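You operate a simulated robot arm through the tools that you are given. There is no shell and no other tool. Be economical: measure what you need, move in short steps, check, and stop when the job is done.

The job below is to be done with a simulated two-armed robot. You get a single attempt, and the scene is never put back.

Task
Take the blue napkin from the table and hang it over the rack bar.

It is judged by the outcome, as a careful person would: the job done as asked, and still so three seconds after it is handed in. It fails if anything else is knocked over, pushed out of place, dropped, spilled or broken. Flat cloth is picked up by pressing the open fingertips on it (5 to 10 N) and closing them slowly along it; thin cloth reads only 2 to 8 mm in the jaws.

Robot
Two 6-joint arms with two-finger parallel grippers on one trunk, on a base that drives. Base frame: it is fixed to the floor where the robot stands at the start and does not move with it; the origin is under the middle of the robot, x ahead of it, y to its left, z up; the surface under the hand at the start is at about z = 860. Readings come in mm, degrees, newtons and seconds.
The left shoulder is at the start at [60, 187, 1097], the right one opposite. With the tool pointing down near the work surface each hand reaches from about 280 to 640 mm from the robot's upright axis, wherever it stands, measured 20 degrees to its own side. Payload 1.57 kg a hand.
The tool frame of a hand sits at the grasp point between the pads (the TCP): z along the fingers, y along the line on which they close. The tips reach 30 mm beyond it. The gripper opens to 110 mm. The fingers are 24 mm wide and 12 mm thick; the gripper's body (48 by 112 mm) begins 78 mm behind the TCP.
Orientation is that of the tool frame in the base frame, as a unit quaternion [w, x, y, z]. With the fingers straight down and closing along the base's y, the tool's x points along the base's -x, its y along +y and its z along -z.

Tools
- The arms move only by the tool move_arm. It takes "left_targets", "right_targets" or both (then of equal length, played together; a hand with none holds still); each is a list that holds one entry, the list of rows, each a list of 7 numbers: the shift along the base's x, y, z in mm, then the turn, a rotation vector about the base's x, y, z in degrees, then the opening, from 0 (shut) to 1 (fully open). In form: [[[x, y, z, rx, ry, rz, hand], ...]]. A call has 1 to 12 rows; each row is the pose to reach, as a shift and turn from the pose commanded when the call began. Each row takes 0.2 s and may step no farther than 50 mm and 8.6 degrees from the row before; otherwise, or with a gripper value out of range, the whole call is refused. A pose out of reach is approached as far as the arm can. The call stops where the force on the tool passes 40 N (or 10 N more than at its start, if that is more) or the arm is blocked; 0.2 s more then pass. The fingers move at their own pace (about 153 mm/s each) and stop on an object; they squeeze with about 28 N. The grip force told is the motor's: it shows also when the fingers shut on nothing. Time passes only in rows, and 0.2 s behind the last, so rows that repeat a pose let the fingers close. It gives the time, the measured TCP pose, the force on the tool (base axes), the opening and the grip force at its end, in the units of the frame above (readings bear some noise), with the torque about the TCP (base axes, N m) and any sound that the robot's microphone picked up.
- Cameras (640 x 400 px; columns grow to the right, rows downward): "scene" is now at [6.8, 5, 1626.9]; the picture's right is [0.09, -1.00, 0.00], its down [-0.85, -0.08, -0.52] and it looks along [0.52, 0.05, -0.85] (base axes); focal length 261 px, centre (320, 200). "left" rides on the left gripper at [70, -16, -141] in its tool frame; the picture's right is [0.23, 0.97, 0.00], its down [-0.86, 0.20, -0.48] and it looks along [-0.47, 0.11, 0.88] (tool axes); focal length 222 px, centre (320, 200). "right" rides on the right gripper at [70, 16, -141] in its tool frame; the picture's right is [-0.23, 0.97, 0.00], its down [-0.86, -0.20, -0.48] and it looks along [-0.47, -0.11, 0.88] (tool axes); focal length 222 px, centre (320, 200). There is no depth. A picture from a camera that has moved, and an enlarged one, comes with that camera's place and axes in the base frame and with its lens.
- camera(camera): a new picture of that camera. It takes no simulated time.
- raise_lower(by): slides the trunk up (or, below 0, down) by that many mm; the arms and the scene camera ride with it, the base frame stays. It gives what a move gives, with no picture.
- roll_base(legs): drives the robot by 1 to 6 legs, each [ahead, left, turn to the left] in mm, mm and degrees, along the robot's own axes; the way and the turn of a leg run together, so that a leg with both is an arc; at most 1500 mm and 180 degrees a leg. The arms and the cameras ride along, it lands a little off, and it stops where it bumps. It gives what a move gives.
- head_to(pan, tilt): turns the head with the scene camera to pan (to the left, within 86 degrees either way) and tilt (down, from -29 to 69), counted from straight ahead of the robot. It gives what a move gives.
- zoom(camera, box): a new picture of the part [left, top, right, bottom] of that camera's present view, enlarged. It takes no simulated time.
- job_done(): hands the job in; it is judged then, once.

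Go step by step. Nothing tells you exact positions but the pictures and the camera data: compare them with the known pose of the tool, close in by small moves and look again before you grip or let go. The budget is 120 turns and 108 pictures, counting those below and the enlarged ones. Unless the task says otherwise, let go and move clear before handing in.

The tools are called after "Emit:" as a command line: name --argument value ..., lists and objects as JSON in quotes. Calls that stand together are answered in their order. move_arm: Moves the arms, as the interface text tells. Its arguments: {"type":"object","properties":{"left_targets":{"type":"array","items":{"type":"array","items":{"type":"array","items":{"type":"number"}}}},"right_targets":{"type":"array","items":{"type":"array","items":{"type":"array","items":{"type":"number"}}}}},"required":[]} The other tools are called the same way: raise_lower (by) slides the trunk up or down; roll_base (legs) drives the base; head_to (pan, tilt) turns the head that bears the scene camera; camera (camera) takes a picture; zoom (camera, box) takes an enlarged picture of a part of a camera's view; job_done () hands the job in.

At the start:

```text
time: 0.0
left_position: [420.2, 328.0, 1100.2]
left_tcp_rot: [0.001, -0.001, 1.0, 0.0]
left_ft_force: [-0.1, 0.1, 0.9]
left_ft_torque: [-0.03, 0.01, 0.0]
left_grip_width: 110.1
left_grasp_force: 0.2
right_position: [455.0, -118.2, 1079.5]
right_tcp_rot: [0.0, 0.001, 1.0, 0.0]
right_ft_force: [-0.1, 0.4, 0.1]
right_ft_torque: [-0.02, 0.04, -0.01]
right_grip_width: 109.9
right_grasp_force: 0.2
trunk travel left (down, up): [-725.0, 265.0]
robot x, y, heading: [-3.4, 1.4, 0.2]
head pan, tilt: [5.4, 58.5]
```

scene: 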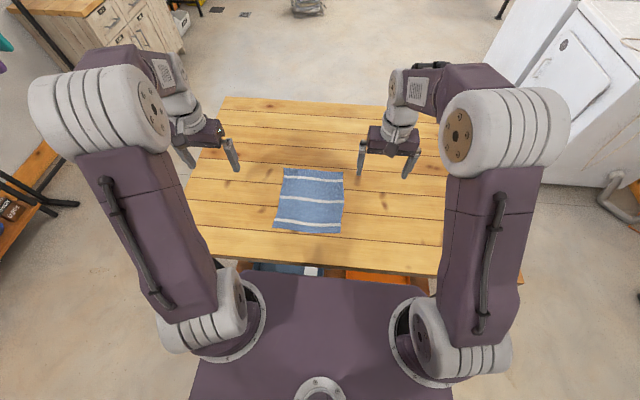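
right: 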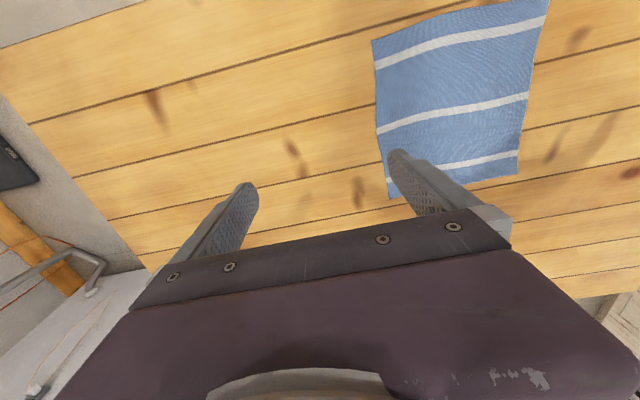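
left: 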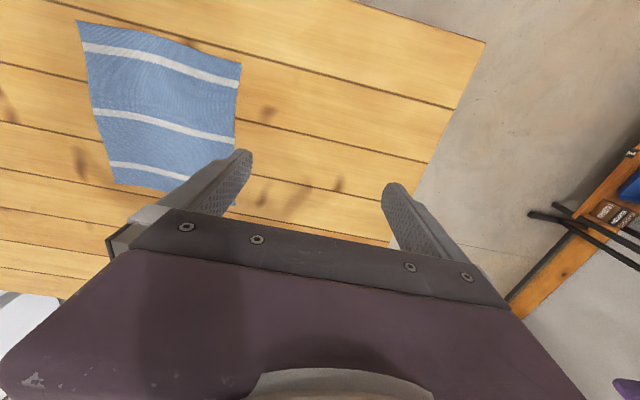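

The napkin lies flat on the table, at about x 353..607, y -25..195. The rack bar isn't in view, so I'll look around for it.

Emit:
head_to --pan 75 --tilt 25

Emit:
camera --camera "scene"

Emit:
head_to --pan 0 --tilt 15

Emit:
camera --camera "scene"

Emit:
head_to --pan -75 --tilt 25

Emit:
camera --camera "scene"

```text
time: 1.4
left_position: [419.6, 327.9, 1099.6]
left_tcp_rot: [0.001, -0.001, 1.0, 0.0]
left_ft_force: [-0.3, -0.4, -0.4]
left_ft_torque: [0.07, -0.01, 0.0]
left_grip_width: 110.0
left_grasp_force: 0.0
right_position: [455.6, -119.0, 1078.9]
right_tcp_rot: [0.0, -0.001, 1.0, -0.001]
right_ft_force: [-0.2, -0.1, 0.2]
right_ft_torque: [0.0, -0.02, 0.0]
right_grip_width: 110.0
right_grasp_force: 0.1
trunk travel left (down, up): [-725.0, 265.0]
robot x, y, heading: [-1.8, 0.1, 0.0]
head pan, tilt: [75.0, 25.0]
```

```text
104 pictures are left
camera scene: at [-37.3, 87.5, 1675.1], right [0.97, -0.26, 0.0], down [-0.11, -0.41, -0.91], along [0.24, 0.88, -0.42], focal length 261 px, centre (320, 200)
```

scene: 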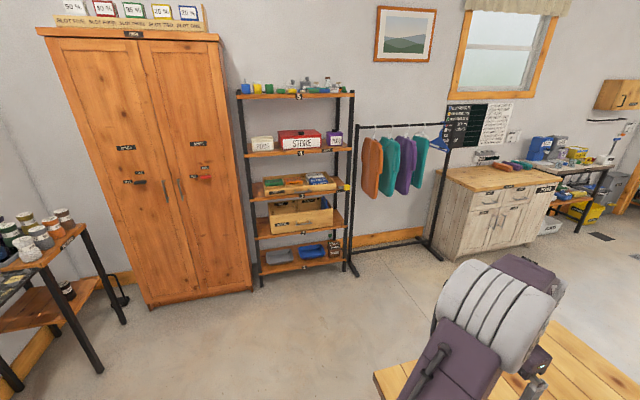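

```text
time: 2.9
left_position: [420.1, 328.4, 1101.2]
left_tcp_rot: [0.001, -0.001, 1.0, -0.001]
left_ft_force: [0.0, -0.5, 0.1]
left_ft_torque: [0.01, 0.03, 0.02]
left_grip_width: 110.1
left_grasp_force: 0.0
right_position: [455.9, -119.3, 1080.4]
right_tcp_rot: [0.0, 0.001, 1.0, 0.0]
right_ft_force: [-0.7, 0.6, -0.5]
right_ft_torque: [0.01, 0.03, -0.01]
right_grip_width: 110.1
right_grasp_force: 0.0
trunk travel left (down, up): [-725.0, 265.0]
robot x, y, heading: [-1.2, 1.8, -0.0]
head pan, tilt: [0.0, 15.0]
```

```text
103 pictures are left
camera scene: at [32.1, -1.3, 1691.4], right [0.0, -1.0, 0.0], down [-0.26, 0.0, -0.97], along [0.97, 0.0, -0.26], focal length 261 px, centre (320, 200)
```

scene: 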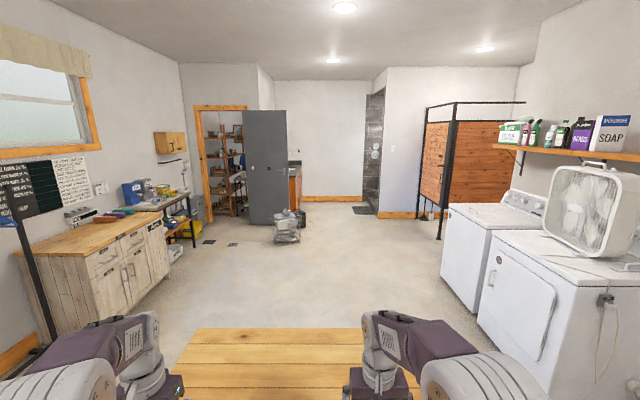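

```text
time: 4.3
left_position: [419.4, 328.2, 1100.6]
left_tcp_rot: [0.001, -0.001, 1.0, 0.0]
left_ft_force: [0.6, -0.4, 0.3]
left_ft_torque: [-0.02, 0.03, 0.02]
left_grip_width: 110.1
left_grasp_force: 0.1
right_position: [455.3, -117.7, 1079.9]
right_tcp_rot: [0.0, -0.001, 1.0, 0.001]
right_ft_force: [0.4, 0.1, -0.3]
right_ft_torque: [-0.01, -0.03, 0.03]
right_grip_width: 109.9
right_grasp_force: 0.1
trunk travel left (down, up): [-725.0, 265.0]
robot x, y, heading: [0.6, 3.4, 0.2]
head pan, tilt: [-75.0, 25.0]
```

```text
102 pictures are left
camera scene: at [-37.3, -90.4, 1675.2], right [-0.97, -0.26, 0.0], down [-0.11, 0.41, -0.91], along [0.24, -0.88, -0.42], focal length 261 px, centre (320, 200)
```

scene: 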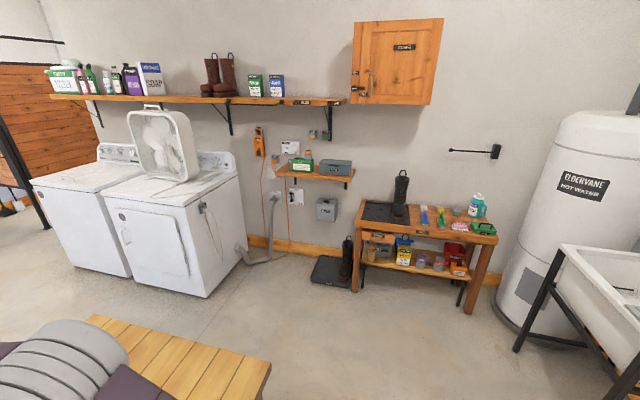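

Two candidates so far: the garment rack on the left, and a wall bar on the right near the water heater. I'll zoom in on both.

Emit:
zoom --camera "scene" --box '[380, 110, 540, 210]'

Emit:
head_to --pan 60 --tilt 20

Emit:
zoom --camera "scene" --box '[200, 80, 440, 280]'

```text
4.00 times, centred on (460, 160) of scene
camera zoom: at [-37.3, -90.4, 1675.2], right [-0.97, -0.26, 0.0], down [-0.11, 0.41, -0.91], along [0.24, -0.88, -0.42], focal length 1046 px, centre (-240, 360)
```

zoom: 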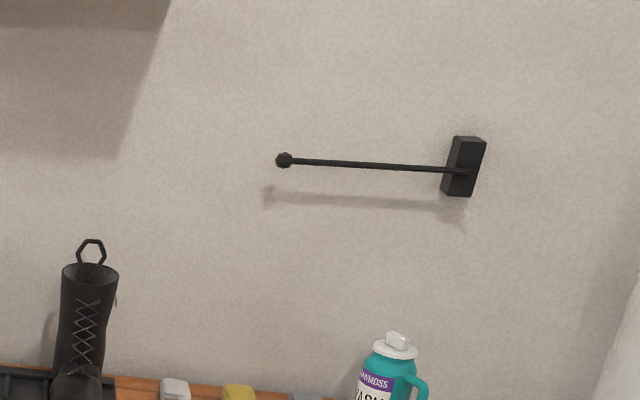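

```text
time: 6.5
left_position: [419.5, 328.3, 1100.5]
left_tcp_rot: [0.001, -0.001, 1.0, 0.001]
left_ft_force: [0.2, 0.4, -0.3]
left_ft_torque: [-0.02, -0.02, 0.03]
left_grip_width: 109.6
left_grasp_force: 0.1
right_position: [455.3, -118.6, 1080.7]
right_tcp_rot: [0.0, 0.001, 1.0, 0.001]
right_ft_force: [-1.4, 0.1, 0.1]
right_ft_torque: [0.03, -0.01, 0.01]
right_grip_width: 110.0
right_grasp_force: 0.0
trunk travel left (down, up): [-725.0, 265.0]
robot x, y, heading: [-2.6, -0.3, 0.3]
head pan, tilt: [60.0, 20.0]
```

```text
2.00 times, centred on (320, 180) of scene
camera zoom: at [-14.6, 79.2, 1683.3], right [0.87, -0.5, 0.0], down [-0.17, -0.3, -0.94], along [0.47, 0.81, -0.34], focal length 523 px, centre (320, 240)
```

zoom: 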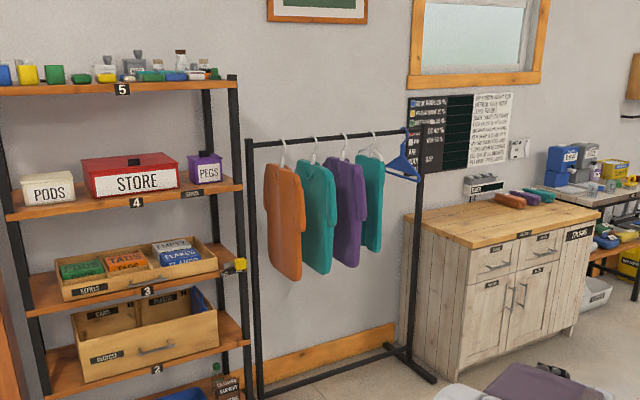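

I'll check further behind for other racks before deciding.

Emit:
head_to --pan 86 --tilt 15

Emit:
camera --camera "scene"

Emit:
head_to --pan -86 --tilt 15

Emit:
camera --camera "scene"

Emit:
head_to --pan 0 --tilt 69

Emit:
camera --camera "scene"

```text
time: 7.4
left_position: [419.7, 328.4, 1100.4]
left_tcp_rot: [0.0, -0.001, 1.0, 0.0]
left_ft_force: [-1.1, -0.4, 0.8]
left_ft_torque: [0.0, 0.0, 0.0]
left_grip_width: 110.0
left_grasp_force: 0.0
right_position: [456.1, -119.1, 1080.0]
right_tcp_rot: [0.0, 0.0, 1.0, 0.0]
right_ft_force: [-0.5, -1.1, -0.7]
right_ft_torque: [-0.03, 0.0, -0.01]
right_grip_width: 109.9
right_grasp_force: 0.0
trunk travel left (down, up): [-725.0, 265.0]
robot x, y, heading: [-2.1, 0.7, -0.1]
head pan, tilt: [85.9, 15.0]
```

```text
99 pictures are left
camera scene: at [-54.5, 91.7, 1691.4], right [1.0, -0.07, 0.0], down [-0.02, -0.26, -0.97], along [0.07, 0.96, -0.26], focal length 261 px, centre (320, 200)
```

scene: 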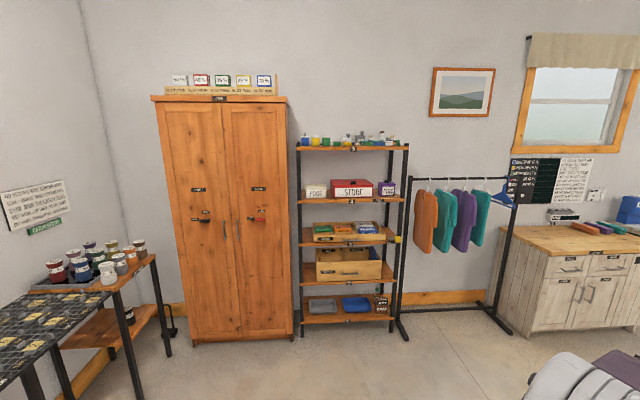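

```text
time: 10.0
left_position: [420.1, 327.4, 1100.5]
left_tcp_rot: [0.001, -0.001, 1.0, 0.0]
left_ft_force: [-0.5, -0.2, 0.9]
left_ft_torque: [-0.01, -0.02, 0.03]
left_grip_width: 110.1
left_grasp_force: 0.0
right_position: [455.7, -117.9, 1080.4]
right_tcp_rot: [0.0, 0.0, 1.0, 0.0]
right_ft_force: [-0.6, -0.4, -0.1]
right_ft_torque: [0.01, -0.02, 0.02]
right_grip_width: 110.2
right_grasp_force: 0.1
trunk travel left (down, up): [-725.0, 265.0]
robot x, y, heading: [3.2, 2.9, 0.1]
head pan, tilt: [-85.9, 15.0]
```

```text
98 pictures are left
camera scene: at [-54.6, -94.6, 1691.4], right [-1.0, -0.07, 0.0], down [-0.02, 0.26, -0.97], along [0.07, -0.96, -0.26], focal length 261 px, centre (320, 200)
```

scene: 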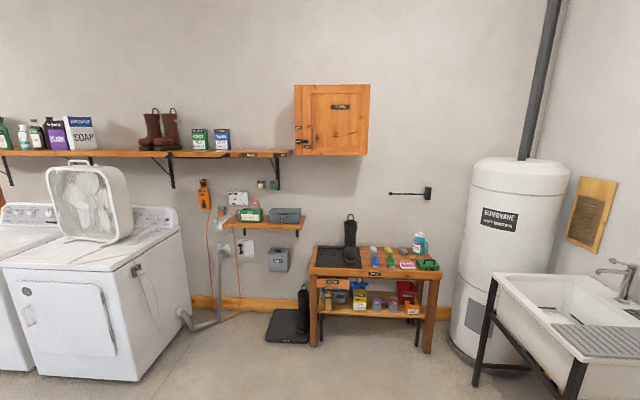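

```text
time: 11.6
left_position: [419.7, 328.3, 1100.1]
left_tcp_rot: [0.001, -0.001, 1.0, 0.0]
left_ft_force: [-0.1, -0.6, -0.2]
left_ft_torque: [0.01, -0.01, 0.0]
left_grip_width: 110.0
left_grasp_force: 0.0
right_position: [454.0, -117.4, 1079.1]
right_tcp_rot: [0.0, 0.0, 1.0, -0.001]
right_ft_force: [0.5, 0.4, -0.2]
right_ft_torque: [-0.02, 0.01, 0.01]
right_grip_width: 110.0
right_grasp_force: 0.1
trunk travel left (down, up): [-725.0, 265.0]
robot x, y, heading: [1.6, -0.0, -0.1]
head pan, tilt: [0.0, 68.8]
```

```text
97 pictures are left
camera scene: at [-5.3, -1.5, 1615.7], right [0.0, -1.0, 0.0], down [-0.93, 0.0, -0.36], along [0.36, 0.0, -0.93], focal length 261 px, centre (320, 200)
```

scene: 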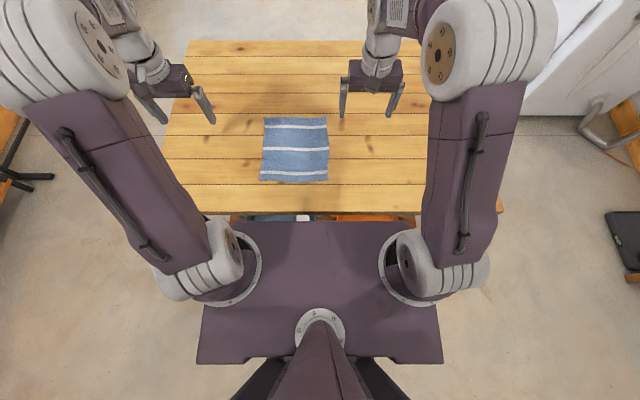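

The napkin's near edge runs at x≈353 from y≈-26 to 191. Besides the crowded garment rack there is a free single-ended wall bar, so I'll settle the target after the pick. First I'll shift the base left so both hands can take the near edge.

Emit:
roll_base --legs '[[0, 83, 0]]'

Emit:
head_to --pan 0 --tilt 60

Emit:
camera --camera "scene"

```text
time: 12.7
left_position: [420.9, 406.7, 1100.8]
left_tcp_rot: [0.0, 0.002, 1.0, 0.002]
left_ft_force: [-0.5, 0.2, -0.7]
left_ft_torque: [-0.01, -0.01, -0.01]
left_grip_width: 110.3
left_grasp_force: 0.1
right_position: [454.2, -40.6, 1078.5]
right_tcp_rot: [0.0, 0.0, 1.0, 0.0]
right_ft_force: [-0.4, 1.0, 0.5]
right_ft_torque: [-0.01, -0.03, 0.0]
right_grip_width: 109.9
right_grasp_force: 0.1
trunk travel left (down, up): [-725.0, 265.0]
robot x, y, heading: [-1.4, 79.4, -0.1]
head pan, tilt: [0.0, 68.8]
```

```text
time: 13.4
left_position: [421.1, 409.1, 1099.2]
left_tcp_rot: [0.001, 0.0, 1.0, 0.0]
left_ft_force: [-0.5, 0.7, -0.8]
left_ft_torque: [0.0, -0.03, -0.04]
left_grip_width: 109.9
left_grasp_force: 0.0
right_position: [455.5, -36.8, 1079.0]
right_tcp_rot: [0.0, 0.001, 1.0, -0.001]
right_ft_force: [-0.6, 0.4, -0.5]
right_ft_torque: [-0.03, -0.02, -0.03]
right_grip_width: 110.2
right_grasp_force: 0.0
trunk travel left (down, up): [-725.0, 265.0]
robot x, y, heading: [3.1, 81.4, 0.0]
head pan, tilt: [0.0, 60.0]
```

```text
96 pictures are left
camera scene: at [5.4, 81.3, 1625.1], right [0.0, -1.0, 0.0], down [-0.87, 0.0, -0.5], along [0.5, 0.0, -0.87], focal length 261 px, centre (320, 200)
```

scene: 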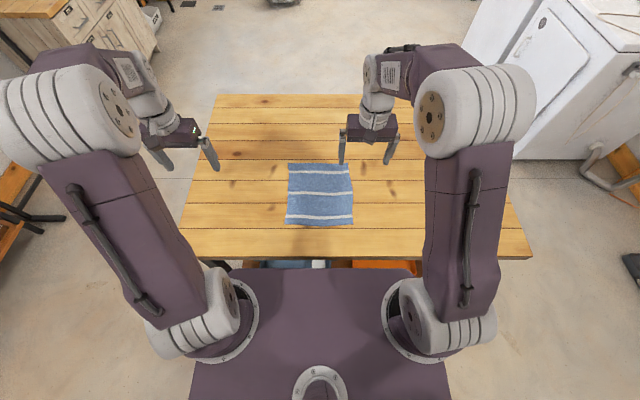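

The edge is confirmed at x≈355, y -24..190. I'll move both hands above the near corners.

Emit:
move_arm --left_targets '[[[-7, -35, -21, 0, 0, 0, 0.5], [-13, -71, -43, 0, 0, 0, 0.5], [-20, -106, -64, 0, 0, 0, 0.5], [-26, -142, -85, 0, 0, 0, 0.5], [-33, -177, -106, 0, 0, 0, 0.5], [-39, -213, -128, 0, 0, 0, 0.5], [-46, -248, -149, 0, 0, 0, 0.5]]]' --right_targets '[[[-11, 6, -18, 0, 0, 0, 0.5], [-22, 13, -37, 0, 0, 0, 0.5], [-34, 20, -55, 0, 0, 0, 0.5], [-46, 26, -74, 0, 0, 0, 0.5], [-57, 33, -92, 0, 0, 0, 0.5], [-68, 39, -110, 0, 0, 0, 0.5], [-80, 46, -129, 0, 0, 0, 0.5]]]'

Emit:
camera --camera "scene"

Emit:
camera --camera "left"

Emit:
camera --camera "right"

```text
time: 15.0
left_position: [374.0, 160.6, 952.0]
left_tcp_rot: [0.001, 0.0, 1.0, 0.001]
left_ft_force: [0.8, -0.3, 0.1]
left_ft_torque: [-0.02, -0.02, -0.02]
left_grip_width: 54.9
left_grasp_force: 0.0
right_position: [374.4, 5.6, 952.7]
right_tcp_rot: [0.0, 0.001, 1.0, 0.0]
right_ft_force: [-0.1, -0.7, 0.5]
right_ft_torque: [0.02, -0.01, 0.01]
right_grip_width: 55.2
right_grasp_force: 0.0
trunk travel left (down, up): [-725.0, 265.0]
robot x, y, heading: [-2.9, 80.2, -0.1]
head pan, tilt: [0.0, 60.0]
```

```text
95 pictures are left
camera scene: at [5.9, 78.0, 1625.1], right [0.0, -1.0, 0.0], down [-0.87, 0.0, -0.5], along [0.5, 0.0, -0.87], focal length 261 px, centre (320, 200)
```

scene: 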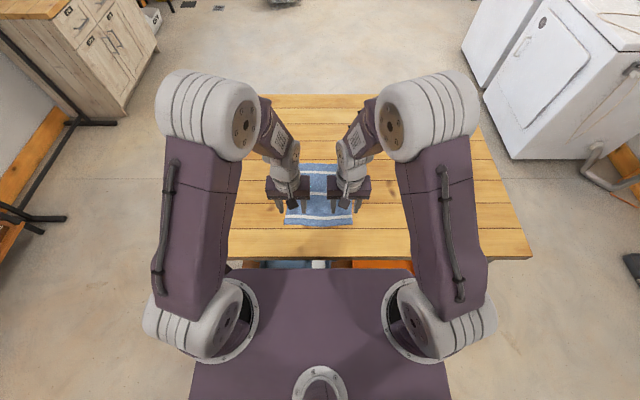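

```text
94 pictures are left
camera left: at [303.8, 145.2, 1093.4], right [-0.23, 0.97, 0.0], down [0.85, 0.2, 0.48], along [0.47, 0.11, -0.88], focal length 222 px, centre (320, 200)
```

left: 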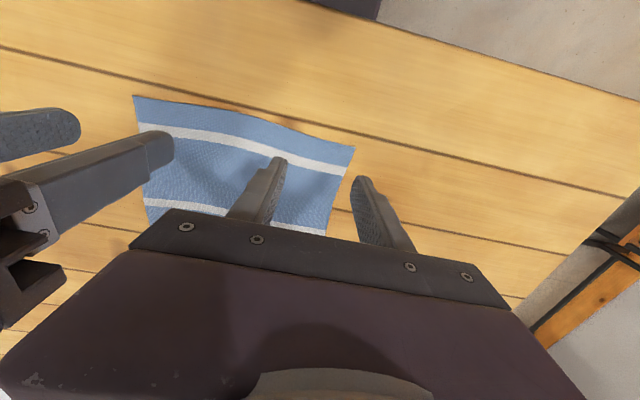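

```text
93 pictures are left
camera right: at [305.6, 23.1, 1093.6], right [0.23, 0.97, 0.0], down [0.85, -0.2, 0.48], along [0.47, -0.11, -0.88], focal length 222 px, centre (320, 200)
```

right: 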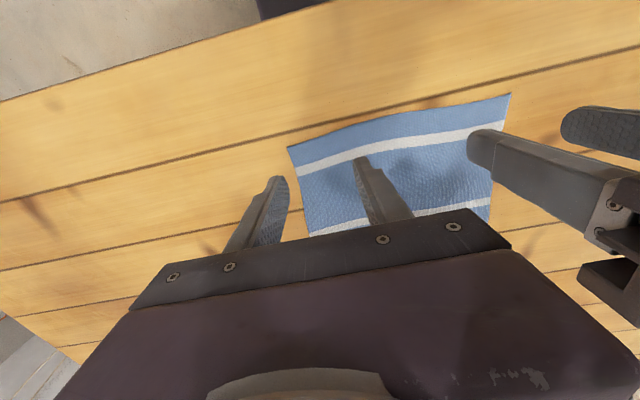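

The corners are confirmed from the hand cameras. I'll narrow the openings slightly and descend to just above the cloth.

Emit:
move_arm --left_targets '[[[0, -3, -28, 0, 0, 0, 0.42], [0, -3, -56, 0, 0, 0, 0.42]]]' --right_targets '[[[0, 6, -28, 0, 0, 0, 0.42], [0, 6, -56, 0, 0, 0, 0.42]]]'

Emit:
camera --camera "left"

Emit:
camera --camera "right"

```text
time: 15.6
left_position: [375.3, 157.8, 894.1]
left_tcp_rot: [0.002, 0.001, 1.0, 0.0]
left_ft_force: [-1.0, -0.1, -1.0]
left_ft_torque: [0.0, -0.01, 0.04]
left_grip_width: 45.9
left_grasp_force: 0.1
right_position: [374.1, 12.9, 895.3]
right_tcp_rot: [-0.001, 0.001, 1.0, 0.0]
right_ft_force: [0.5, -1.0, -0.1]
right_ft_torque: [0.01, 0.02, -0.04]
right_grip_width: 46.0
right_grasp_force: 0.1
trunk travel left (down, up): [-725.0, 265.0]
robot x, y, heading: [-0.6, 78.9, -0.0]
head pan, tilt: [0.0, 60.0]
```

```text
92 pictures are left
camera left: at [305.1, 142.7, 1036.1], right [-0.23, 0.97, 0.0], down [0.85, 0.2, 0.48], along [0.47, 0.11, -0.88], focal length 222 px, centre (320, 200)
```

left: 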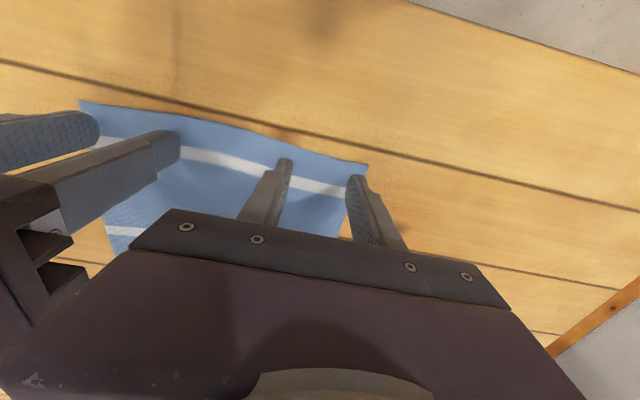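

```text
91 pictures are left
camera right: at [305.5, 29.7, 1036.9], right [0.23, 0.97, 0.0], down [0.86, -0.2, 0.48], along [0.46, -0.11, -0.88], focal length 222 px, centre (320, 200)
```

right: 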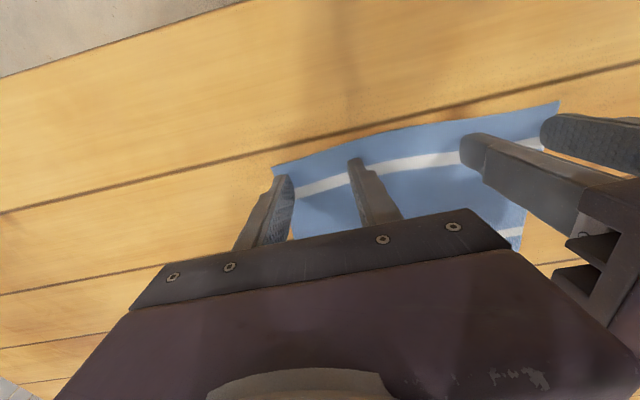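

Outer fingers are right at the cloth's edge; I'll shift both inward and touch down gently.

Emit:
move_arm --left_targets '[[[0, -7, 0, 0, 0, 0, 0.42], [0, -7, -3, 0, 0, 0, 0.42], [0, -7, -5, 0, 0, 0, 0.42], [0, -7, -5, 0, 0, 0, 0.42]]]' --right_targets '[[[0, 6, 0, 0, 0, 0, 0.42], [0, 6, -3, 0, 0, 0, 0.42], [0, 6, -5, 0, 0, 0, 0.42], [0, 6, -5, 0, 0, 0, 0.42]]]'

```text
time: 16.6
left_position: [373.8, 149.8, 891.5]
left_tcp_rot: [0.003, 0.001, 1.0, 0.0]
left_ft_force: [1.2, -0.3, 5.4]
left_ft_torque: [0.04, 0.03, -0.02]
left_grip_width: 46.1
left_grasp_force: 0.0
right_position: [372.6, 18.3, 890.4]
right_tcp_rot: [0.001, 0.001, 1.0, 0.0]
right_ft_force: [1.7, 0.2, 12.8]
right_ft_torque: [-0.23, 0.05, 0.01]
right_grip_width: 46.4
right_grasp_force: 0.0
trunk travel left (down, up): [-725.0, 265.0]
robot x, y, heading: [1.0, 82.0, -0.0]
head pan, tilt: [0.0, 60.0]
```

Contact: left 5 N, right 13 N. I'll trim slightly and close slowly.

Emit:
move_arm --left_targets '[[[0, 0, -0.3, 0, 0, 0, 0.42], [0, 0, -0.3, 0, 0, 0, 0.38], [0, 0, -0.3, 0, 0, 0, 0.34], [0, 0, -0.3, 0, 0, 0, 0.3], [0, 0, -0.3, 0, 0, 0, 0.25], [0, 0, -0.3, 0, 0, 0, 0.2], [0, 0, -0.3, 0, 0, 0, 0.15], [0, 0, -0.3, 0, 0, 0, 0.1], [0, 0, -0.3, 0, 0, 0, 0.05], [0, 0, -0.3, 0, 0, 0, 0], [0, 0, -0.3, 0, 0, 0, 0], [0, 0, -0.3, 0, 0, 0, 0]]]' --right_targets '[[[0, 0, 0.6, 0, 0, 0, 0.42], [0, 0, 0.6, 0, 0, 0, 0.38], [0, 0, 0.6, 0, 0, 0, 0.34], [0, 0, 0.6, 0, 0, 0, 0.3], [0, 0, 0.6, 0, 0, 0, 0.25], [0, 0, 0.6, 0, 0, 0, 0.2], [0, 0, 0.6, 0, 0, 0, 0.15], [0, 0, 0.6, 0, 0, 0, 0.1], [0, 0, 0.6, 0, 0, 0, 0.05], [0, 0, 0.6, 0, 0, 0, 0], [0, 0, 0.6, 0, 0, 0, 0], [0, 0, 0.6, 0, 0, 0, 0]]]'

Emit:
camera --camera "left"

Emit:
camera --camera "right"

```text
time: 19.2
left_position: [374.2, 150.2, 891.0]
left_tcp_rot: [0.002, 0.001, 1.0, 0.001]
left_ft_force: [1.3, -0.8, 33.5]
left_ft_torque: [0.04, 0.22, 0.02]
left_grip_width: 2.3
left_grasp_force: 23.8
right_position: [373.9, 18.4, 891.9]
right_tcp_rot: [0.001, 0.001, 1.0, 0.0]
right_ft_force: [0.3, 0.4, 0.1]
right_ft_torque: [0.0, 0.0, -0.01]
right_grip_width: 0.1
right_grasp_force: 21.6
trunk travel left (down, up): [-725.0, 265.0]
robot x, y, heading: [1.6, 83.5, 0.0]
head pan, tilt: [0.0, 60.0]
```

```text
90 pictures are left
camera left: at [303.4, 134.7, 1031.9], right [-0.23, 0.97, 0.0], down [0.85, 0.2, 0.48], along [0.47, 0.11, -0.88], focal length 222 px, centre (320, 200)
```

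left: 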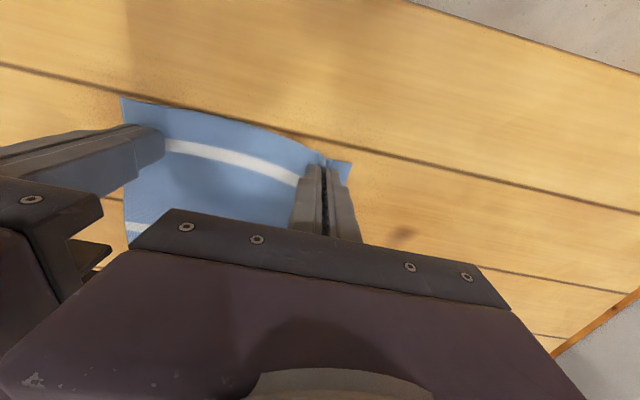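

```text
89 pictures are left
camera right: at [303.9, 35.0, 1033.3], right [0.23, 0.97, 0.0], down [0.85, -0.2, 0.48], along [0.47, -0.11, -0.88], focal length 222 px, centre (320, 200)
```

right: 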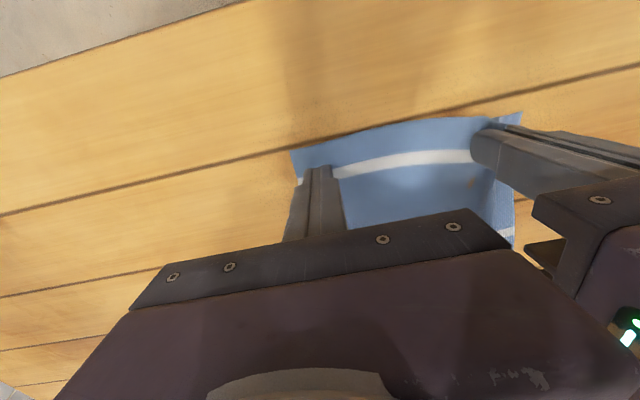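

The left hand holds cloth (2.3 mm); the right closed on nothing, and the right edge has moved to y≈3. I'll ease the left hand and retry the right further in, with a narrower opening.

Emit:
move_arm --left_targets '[[[0, 0, 1, 0, 0, 0, 0], [0, 0, 1.5, 0, 0, 0, 0], [0, 0, 1.5, 0, 0, 0, 0], [0, 0, 1.5, 0, 0, 0, 0]]]' --right_targets '[[[0, 0, 8, 0, 0, 0, 0], [0, 12, 8, 0, 0, 0, 0.3], [0, 12, 4, 0, 0, 0, 0.3], [0, 12, 1, 0, 0, 0, 0.3]]]'

Emit:
camera --camera "right"

```text
time: 20.2
left_position: [374.3, 150.0, 890.7]
left_tcp_rot: [0.001, 0.001, 1.0, 0.001]
left_ft_force: [-0.7, -2.6, 11.5]
left_ft_torque: [-0.1, 0.13, 0.03]
left_grip_width: 2.0
left_grasp_force: 24.3
right_position: [374.4, 28.7, 890.4]
right_tcp_rot: [0.001, 0.001, 1.0, 0.0]
right_ft_force: [-1.2, 0.2, 1.0]
right_ft_torque: [-0.04, 0.01, -0.02]
right_grip_width: 33.2
right_grasp_force: 0.1
trunk travel left (down, up): [-725.0, 265.0]
robot x, y, heading: [-0.9, 82.7, 0.1]
head pan, tilt: [0.0, 60.0]
```

```text
88 pictures are left
camera right: at [306.1, 46.3, 1032.9], right [0.23, 0.97, 0.0], down [0.85, -0.2, 0.48], along [0.47, -0.11, -0.88], focal length 222 px, centre (320, 200)
```

right: 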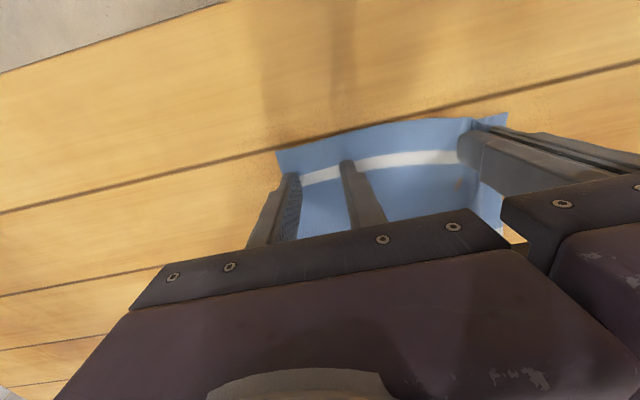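

Both right fingers are over cloth now; I'll press a little.

Emit:
move_arm --right_targets '[[[0, 0, -0.7, 0, 0, 0, 0.3], [0, 0, -0.9, 0, 0, 0, 0.3], [0, 0, -0.9, 0, 0, 0, 0.3]]]'

```text
time: 21.0
left_position: [373.3, 150.7, 891.0]
left_tcp_rot: [0.001, -0.001, 1.0, 0.0]
left_ft_force: [0.7, -0.3, 0.8]
left_ft_torque: [-0.02, -0.02, 0.02]
left_grip_width: 2.0
left_grasp_force: 23.6
right_position: [374.6, 31.5, 891.4]
right_tcp_rot: [0.001, 0.002, 1.0, 0.0]
right_ft_force: [1.8, 1.9, 19.4]
right_ft_torque: [-0.33, -0.01, -0.02]
right_grip_width: 31.3
right_grasp_force: 0.0
trunk travel left (down, up): [-725.0, 265.0]
robot x, y, heading: [-1.4, 83.3, -0.5]
head pan, tilt: [0.0, 60.0]
```

Emit:
move_arm --right_targets '[[[0, 0, 0.4, 0, 0, 0, 0.3], [0, 0, 0.4, 0, 0, 0, 0.26], [0, 0, 0.4, 0, 0, 0, 0.22], [0, 0, 0.4, 0, 0, 0, 0.18], [0, 0, 0.4, 0, 0, 0, 0.14], [0, 0, 0.4, 0, 0, 0, 0.1], [0, 0, 0.4, 0, 0, 0, 0.06], [0, 0, 0.4, 0, 0, 0, 0.03], [0, 0, 0.4, 0, 0, 0, 0], [0, 0, 0.4, 0, 0, 0, 0], [0, 0, 0.4, 0, 0, 0, 0]]]'

Emit:
camera --camera "right"

```text
time: 23.4
left_position: [374.1, 151.0, 891.6]
left_tcp_rot: [0.002, 0.0, 1.0, 0.0]
left_ft_force: [0.3, -4.2, 0.4]
left_ft_torque: [-0.13, 0.02, 0.01]
left_grip_width: 2.3
left_grasp_force: 24.7
right_position: [373.3, 31.0, 889.9]
right_tcp_rot: [0.002, 0.001, 1.0, 0.001]
right_ft_force: [2.6, 1.0, 30.5]
right_ft_torque: [0.1, 0.01, 0.02]
right_grip_width: 0.3
right_grasp_force: 21.5
trunk travel left (down, up): [-725.0, 265.0]
robot x, y, heading: [0.1, 81.5, -0.2]
head pan, tilt: [0.0, 60.0]
```

```text
87 pictures are left
camera right: at [304.7, 47.7, 1032.8], right [0.23, 0.97, 0.0], down [0.85, -0.2, 0.48], along [0.47, -0.11, -0.88], focal length 222 px, centre (320, 200)
```

right: 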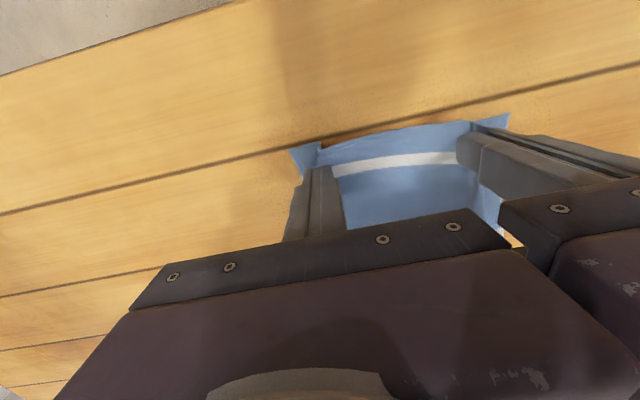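

A crease is visible at the right fingers. I'll test by lifting both together.

Emit:
move_arm --left_targets '[[[0, 0, 8, 0, 0, 0, 0], [0, 0, 25, 0, 0, 0, 0], [0, 0, 50, 0, 0, 0, 0], [0, 0, 75, 0, 0, 0, 0], [0, 0, 100, 0, 0, 0, 0]]]' --right_targets '[[[0, 0, 8, 0, 0, 0, 0], [0, 0, 25, 0, 0, 0, 0], [0, 0, 50, 0, 0, 0, 0], [0, 0, 75, 0, 0, 0, 0], [0, 0, 100, 0, 0, 0, 0]]]'

Emit:
camera --camera "scene"

Emit:
camera --camera "right"

```text
time: 24.6
left_position: [372.8, 150.1, 993.3]
left_tcp_rot: [0.0, 0.001, 1.0, 0.001]
left_ft_force: [0.2, -0.2, 0.2]
left_ft_torque: [0.0, -0.04, 0.0]
left_grip_width: 2.1
left_grasp_force: 23.6
right_position: [373.5, 28.1, 991.8]
right_tcp_rot: [-0.001, 0.001, 1.0, 0.001]
right_ft_force: [-0.3, 0.5, 0.0]
right_ft_torque: [-0.03, 0.03, 0.0]
right_grip_width: 0.0
right_grasp_force: 21.1
trunk travel left (down, up): [-725.0, 265.0]
robot x, y, heading: [0.2, 83.6, -0.3]
head pan, tilt: [0.0, 60.0]
```

```text
86 pictures are left
camera scene: at [3.3, 79.1, 1625.0], right [0.0, -1.0, 0.0], down [-0.87, 0.0, -0.5], along [0.5, 0.0, -0.87], focal length 261 px, centre (320, 200)
```

scene: 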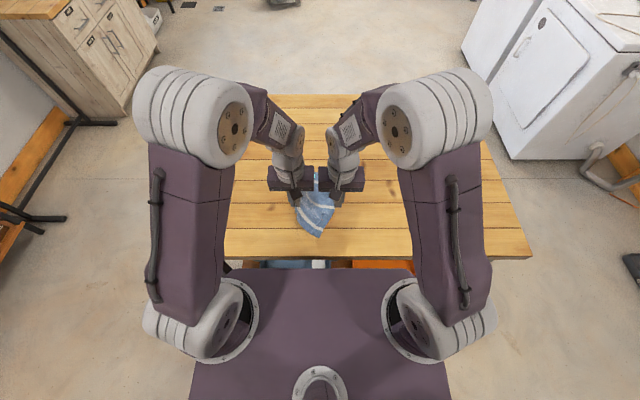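

```text
85 pictures are left
camera right: at [303.6, 45.4, 1131.7], right [0.23, 0.97, 0.0], down [0.85, -0.2, 0.48], along [0.47, -0.11, -0.88], focal length 222 px, centre (320, 200)
```

right: 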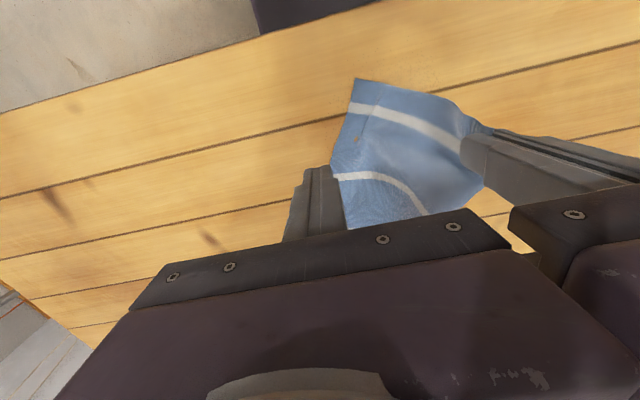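

The right grip slipped, but the left holds. I'll lay the cloth back by lowering, and look.

Emit:
move_arm --left_targets '[[[0, 0, -25, 0, 0, 0, 0], [0, 0, -50, 0, 0, 0, 0], [0, 0, -75, 0, 0, 0, 0], [-10, 10, -98, 0, 0, 0, 0], [-30, 15, -98, 0, 0, 0, 0]]]' --right_targets '[[[0, -20, 0, 0, 0, 0, 0], [0, -40, 0, 0, 0, 0, 0.3], [0, -60, 0, 0, 0, 0, 0.3], [0, -60, 0, 0, 0, 0, 0.3], [0, -60, 0, 0, 0, 0, 0.3]]]'

Emit:
camera --camera "scene"

Emit:
camera --camera "right"

Emit:
camera --camera "left"

```text
time: 25.8
left_position: [342.1, 164.8, 893.4]
left_tcp_rot: [0.001, 0.001, 1.0, 0.0]
left_ft_force: [0.1, 0.8, 1.0]
left_ft_torque: [-0.02, -0.02, 0.0]
left_grip_width: 1.8
left_grasp_force: 23.8
right_position: [373.9, -30.2, 991.3]
right_tcp_rot: [0.0, 0.001, 1.0, 0.0]
right_ft_force: [1.1, 0.2, 0.2]
right_ft_torque: [-0.03, -0.03, -0.03]
right_grip_width: 33.2
right_grasp_force: 0.1
trunk travel left (down, up): [-725.0, 265.0]
robot x, y, heading: [1.4, 78.9, -0.3]
head pan, tilt: [0.0, 60.0]
```

```text
84 pictures are left
camera scene: at [4.0, 79.2, 1625.1], right [0.0, -1.0, 0.0], down [-0.87, 0.0, -0.5], along [0.5, 0.0, -0.87], focal length 261 px, centre (320, 200)
```

scene: 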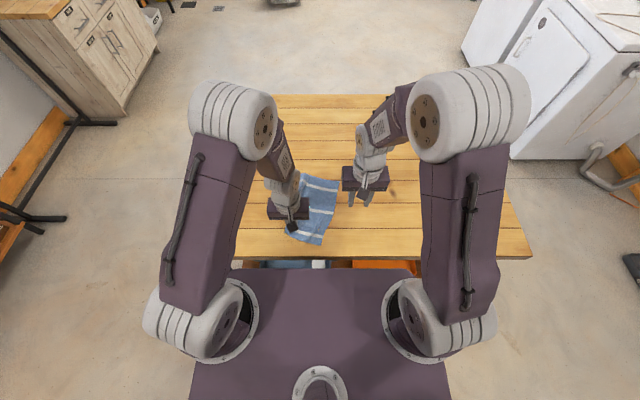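

```text
83 pictures are left
camera right: at [304.9, -13.1, 1132.8], right [0.23, 0.97, 0.0], down [0.85, -0.2, 0.48], along [0.47, -0.11, -0.88], focal length 222 px, centre (320, 200)
```

right: 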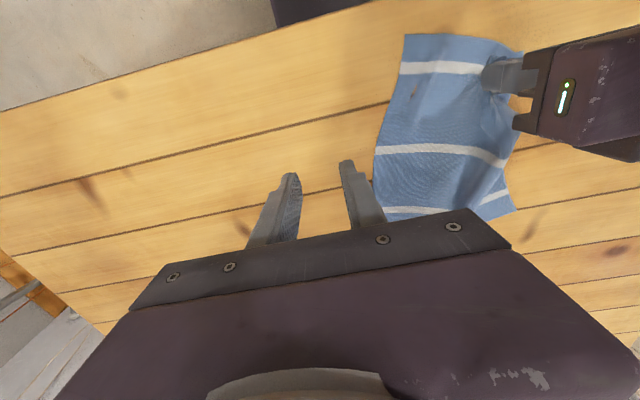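

```text
82 pictures are left
camera left: at [272.1, 149.4, 1034.7], right [-0.23, 0.97, 0.0], down [0.85, 0.2, 0.48], along [0.47, 0.11, -0.88], focal length 222 px, centre (320, 200)
```

left: 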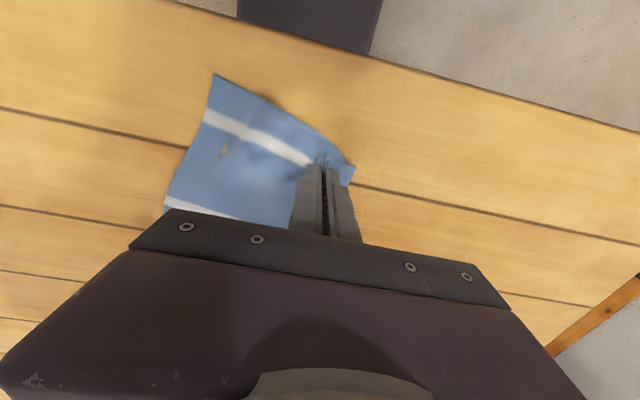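

The cloth lay down flat but rotated, and the hands would collide over the short edge. The left grip near the corner is secure and enough for draping, so I'll continue one-handed: lift well clear and tuck the right arm up.

Emit:
move_arm --left_targets '[[[0, 0, 40, 0, 0, 0, 0], [0, 0, 80, 0, 0, 0, 0], [0, 0, 120, 0, 0, 0, 0], [0, 0, 160, 0, 0, 0, 0], [0, 0, 200, 0, 0, 0, 0], [0, 0, 200, 0, 0, 0, 0]]]' --right_targets '[[[0, -40, 20, 0, 0, 0, 0.3], [0, -80, 40, 0, 0, 0, 0.3], [0, -120, 60, 0, 0, 0, 0.3], [0, -140, 80, 0, 0, 0, 0.1], [0, -140, 80, 0, 0, 0, 0.1], [0, -140, 80, 0, 0, 0, 0.1]]]'

Emit:
raise_lower --by 180

Emit:
camera --camera "scene"

Emit:
camera --camera "left"

```text
time: 27.2
left_position: [344.4, 162.4, 1094.4]
left_tcp_rot: [0.0, 0.001, 1.0, 0.0]
left_ft_force: [-0.6, -0.2, -0.5]
left_ft_torque: [-0.01, -0.03, 0.02]
left_grip_width: 2.0
left_grasp_force: 23.6
right_position: [378.0, -168.6, 1071.1]
right_tcp_rot: [0.0, 0.0, 1.0, 0.0]
right_ft_force: [0.4, 0.5, 0.1]
right_ft_torque: [-0.01, 0.01, 0.0]
right_grip_width: 11.0
right_grasp_force: 0.1
trunk travel left (down, up): [-725.0, 265.0]
robot x, y, heading: [-0.2, 80.0, 0.2]
head pan, tilt: [0.0, 60.0]
```

```text
time: 29.2
left_position: [344.4, 164.2, 1274.7]
left_tcp_rot: [0.0, 0.001, 1.0, 0.0]
left_ft_force: [-0.3, 0.3, 0.8]
left_ft_torque: [-0.01, 0.03, -0.01]
left_grip_width: 1.9
left_grasp_force: 23.7
right_position: [376.2, -169.8, 1251.7]
right_tcp_rot: [0.0, 0.001, 1.0, 0.0]
right_ft_force: [0.1, -0.1, 0.8]
right_ft_torque: [0.0, 0.0, -0.01]
right_grip_width: 10.9
right_grasp_force: 0.0
trunk travel left (down, up): [-905.0, 85.0]
robot x, y, heading: [-1.6, 80.9, 0.1]
head pan, tilt: [0.0, 60.0]
```

```text
81 pictures are left
camera scene: at [5.5, 79.2, 1805.1], right [0.0, -1.0, 0.0], down [-0.87, 0.0, -0.5], along [0.5, 0.0, -0.87], focal length 261 px, centre (320, 200)
```

scene: 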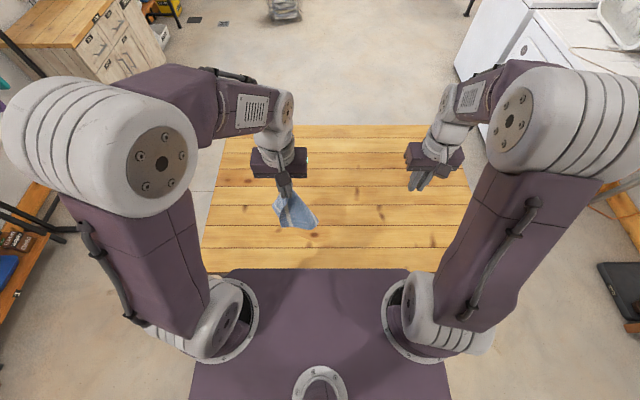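

```text
80 pictures are left
camera left: at [273.8, 146.8, 1414.9], right [-0.23, 0.97, 0.0], down [0.85, 0.2, 0.48], along [0.47, 0.11, -0.88], focal length 222 px, centre (320, 200)
```

left: 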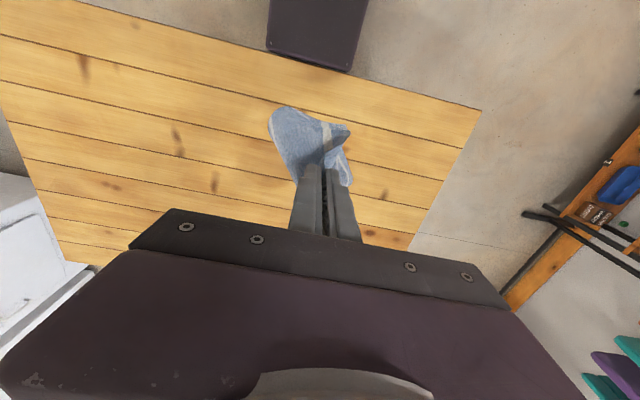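

The napkin hangs free from the left hand. I'll back off the table, turn right toward the wall bar, and look around, including the part of the room not yet seen.

Emit:
roll_base --legs '[[-450, 0, 0], [0, 0, -90]]'

Emit:
head_to --pan -80 --tilt 20

Emit:
camera --camera "scene"

Emit:
head_to --pan 0 --tilt 30

Emit:
camera --camera "scene"

```text
time: 35.6
left_position: [-358.4, -260.4, 1274.3]
left_tcp_rot: [0.001, 0.704, 0.711, -0.001]
left_ft_force: [0.2, -0.1, 0.0]
left_ft_torque: [0.03, 0.03, 0.02]
left_grip_width: 2.1
left_grasp_force: 24.1
right_position: [-689.9, -298.2, 1250.6]
right_tcp_rot: [0.0, 0.703, 0.711, 0.0]
right_ft_force: [-0.3, -0.4, -0.4]
right_ft_torque: [-0.03, 0.04, 0.01]
right_grip_width: 11.0
right_grasp_force: 0.1
trunk travel left (down, up): [-905.0, 85.0]
robot x, y, heading: [-447.1, 83.3, -89.6]
head pan, tilt: [0.0, 60.0]
```

```text
time: 37.2
left_position: [-359.3, -259.6, 1273.5]
left_tcp_rot: [-0.001, 0.703, 0.711, -0.001]
left_ft_force: [0.2, 0.0, -0.8]
left_ft_torque: [-0.02, -0.01, 0.03]
left_grip_width: 2.1
left_grasp_force: 23.4
right_position: [-690.3, -297.2, 1252.2]
right_tcp_rot: [0.0, 0.703, 0.711, 0.0]
right_ft_force: [0.1, 0.6, -0.8]
right_ft_torque: [0.01, 0.01, 0.02]
right_grip_width: 10.9
right_grasp_force: 0.0
trunk travel left (down, up): [-905.0, 85.0]
robot x, y, heading: [-442.1, 81.8, -89.3]
head pan, tilt: [-80.0, 20.0]
```

```text
79 pictures are left
camera scene: at [-538.1, 124.1, 1863.2], right [-0.18, 0.98, 0.0], down [0.34, 0.06, -0.94], along [-0.92, -0.17, -0.34], focal length 261 px, centre (320, 200)
```

scene: 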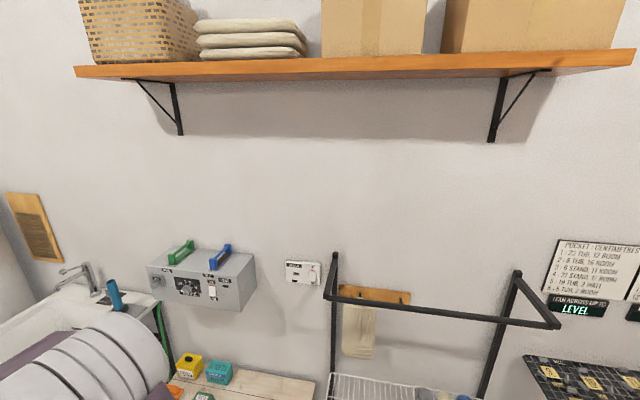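

```text
time: 38.7
left_position: [-358.3, -259.7, 1274.1]
left_tcp_rot: [0.0, 0.703, 0.711, -0.001]
left_ft_force: [0.0, 1.2, 0.1]
left_ft_torque: [-0.02, 0.01, 0.03]
left_grip_width: 2.0
left_grasp_force: 23.4
right_position: [-689.8, -297.4, 1250.2]
right_tcp_rot: [0.0, 0.704, 0.71, 0.0]
right_ft_force: [-0.3, -0.4, 0.0]
right_ft_torque: [-0.03, 0.0, 0.03]
right_grip_width: 10.9
right_grasp_force: 0.1
trunk travel left (down, up): [-905.0, 85.0]
robot x, y, heading: [-442.9, 84.5, -89.3]
head pan, tilt: [0.0, 30.0]
```

```text
78 pictures are left
camera scene: at [-445.8, 50.8, 1847.2], right [-1.0, -0.01, 0.0], down [0.0, 0.5, -0.87], along [0.01, -0.87, -0.5], focal length 261 px, centre (320, 200)
```

scene: 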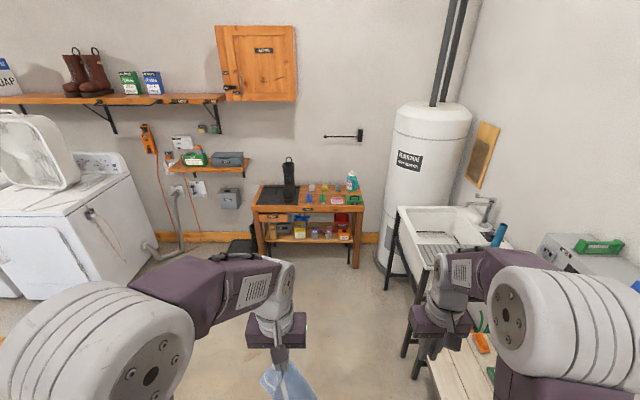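

Behind the robot there is an actual rack: a black frame with a horizontal bar, over a wire shelf. I'll look at it more closely.

Emit:
head_to --pan -86 --tilt 45

Emit:
camera --camera "scene"

```text
time: 40.3
left_position: [-359.2, -258.7, 1275.0]
left_tcp_rot: [0.0, 0.703, 0.711, 0.0]
left_ft_force: [-0.4, 0.3, -0.4]
left_ft_torque: [0.01, -0.01, 0.0]
left_grip_width: 2.2
left_grasp_force: 24.1
right_position: [-690.0, -296.9, 1252.2]
right_tcp_rot: [0.0, 0.703, 0.711, -0.001]
right_ft_force: [-0.3, 0.8, 0.2]
right_ft_torque: [-0.01, 0.01, 0.0]
right_grip_width: 11.0
right_grasp_force: 0.0
trunk travel left (down, up): [-905.0, 85.0]
robot x, y, heading: [-446.4, 80.4, -89.3]
head pan, tilt: [-85.9, 45.0]
```

```text
77 pictures are left
camera scene: at [-527.6, 134.7, 1824.6], right [-0.08, 1.0, 0.0], down [0.7, 0.06, -0.71], along [-0.7, -0.06, -0.71], focal length 261 px, centre (320, 200)
```

scene: 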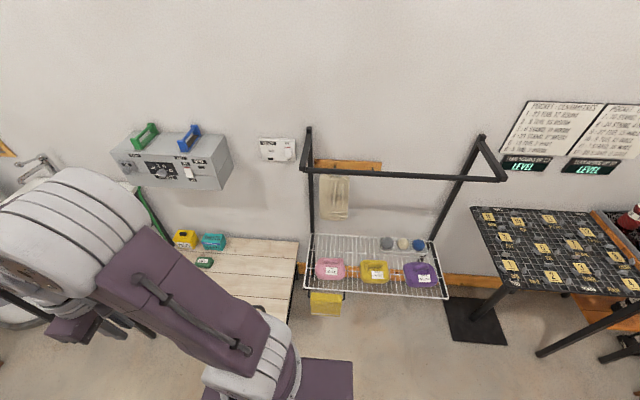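

This frame, with its free, accessible horizontal bar, is clearly the rack bar. I'll step away a little and turn to face it.

Emit:
roll_base --legs '[[0, 150, 0], [0, 0, -90]]'

Emit:
head_to --pan 0 --tilt 40

Emit:
camera --camera "scene"

```text
time: 45.6
left_position: [-639.7, 6.1, 1273.1]
left_tcp_rot: [0.0, 1.0, -0.005, -0.001]
left_ft_force: [-0.1, -0.8, -0.7]
left_ft_torque: [-0.04, 0.03, 0.0]
left_grip_width: 2.3
left_grasp_force: 23.4
right_position: [-668.6, 337.3, 1250.0]
right_tcp_rot: [0.0, 1.0, -0.006, -0.001]
right_ft_force: [0.4, -0.4, -0.2]
right_ft_torque: [0.0, -0.01, -0.02]
right_grip_width: 11.3
right_grasp_force: 0.0
trunk travel left (down, up): [-905.0, 85.0]
robot x, y, heading: [-294.1, 82.3, 179.3]
head pan, tilt: [-85.9, 45.0]
```

```text
time: 47.2
left_position: [-638.4, 6.0, 1274.3]
left_tcp_rot: [0.0, 1.0, -0.005, -0.001]
left_ft_force: [0.0, 0.1, -0.2]
left_ft_torque: [-0.01, -0.01, 0.01]
left_grip_width: 2.1
left_grasp_force: 23.5
right_position: [-668.6, 337.9, 1252.3]
right_tcp_rot: [-0.001, 1.0, -0.007, 0.0]
right_ft_force: [0.0, 0.8, 0.4]
right_ft_torque: [-0.02, 0.01, 0.01]
right_grip_width: 11.1
right_grasp_force: 0.0
trunk travel left (down, up): [-905.0, 85.0]
robot x, y, heading: [-293.6, 85.1, 179.1]
head pan, tilt: [0.0, 40.0]
```

```text
76 pictures are left
camera scene: at [-320.4, 83.2, 1831.8], right [0.01, 1.0, 0.0], down [0.64, -0.01, -0.77], along [-0.77, 0.01, -0.64], focal length 261 px, centre (320, 200)
```

scene: 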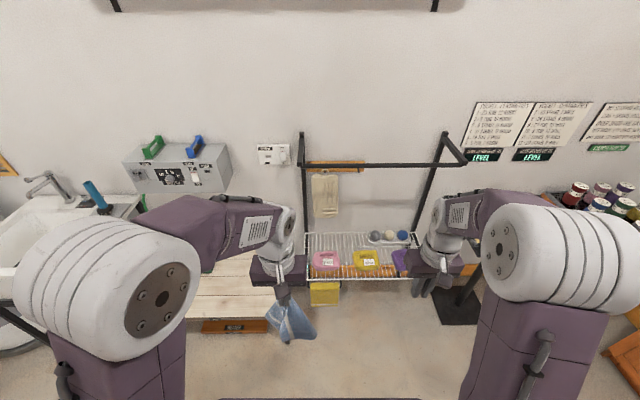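

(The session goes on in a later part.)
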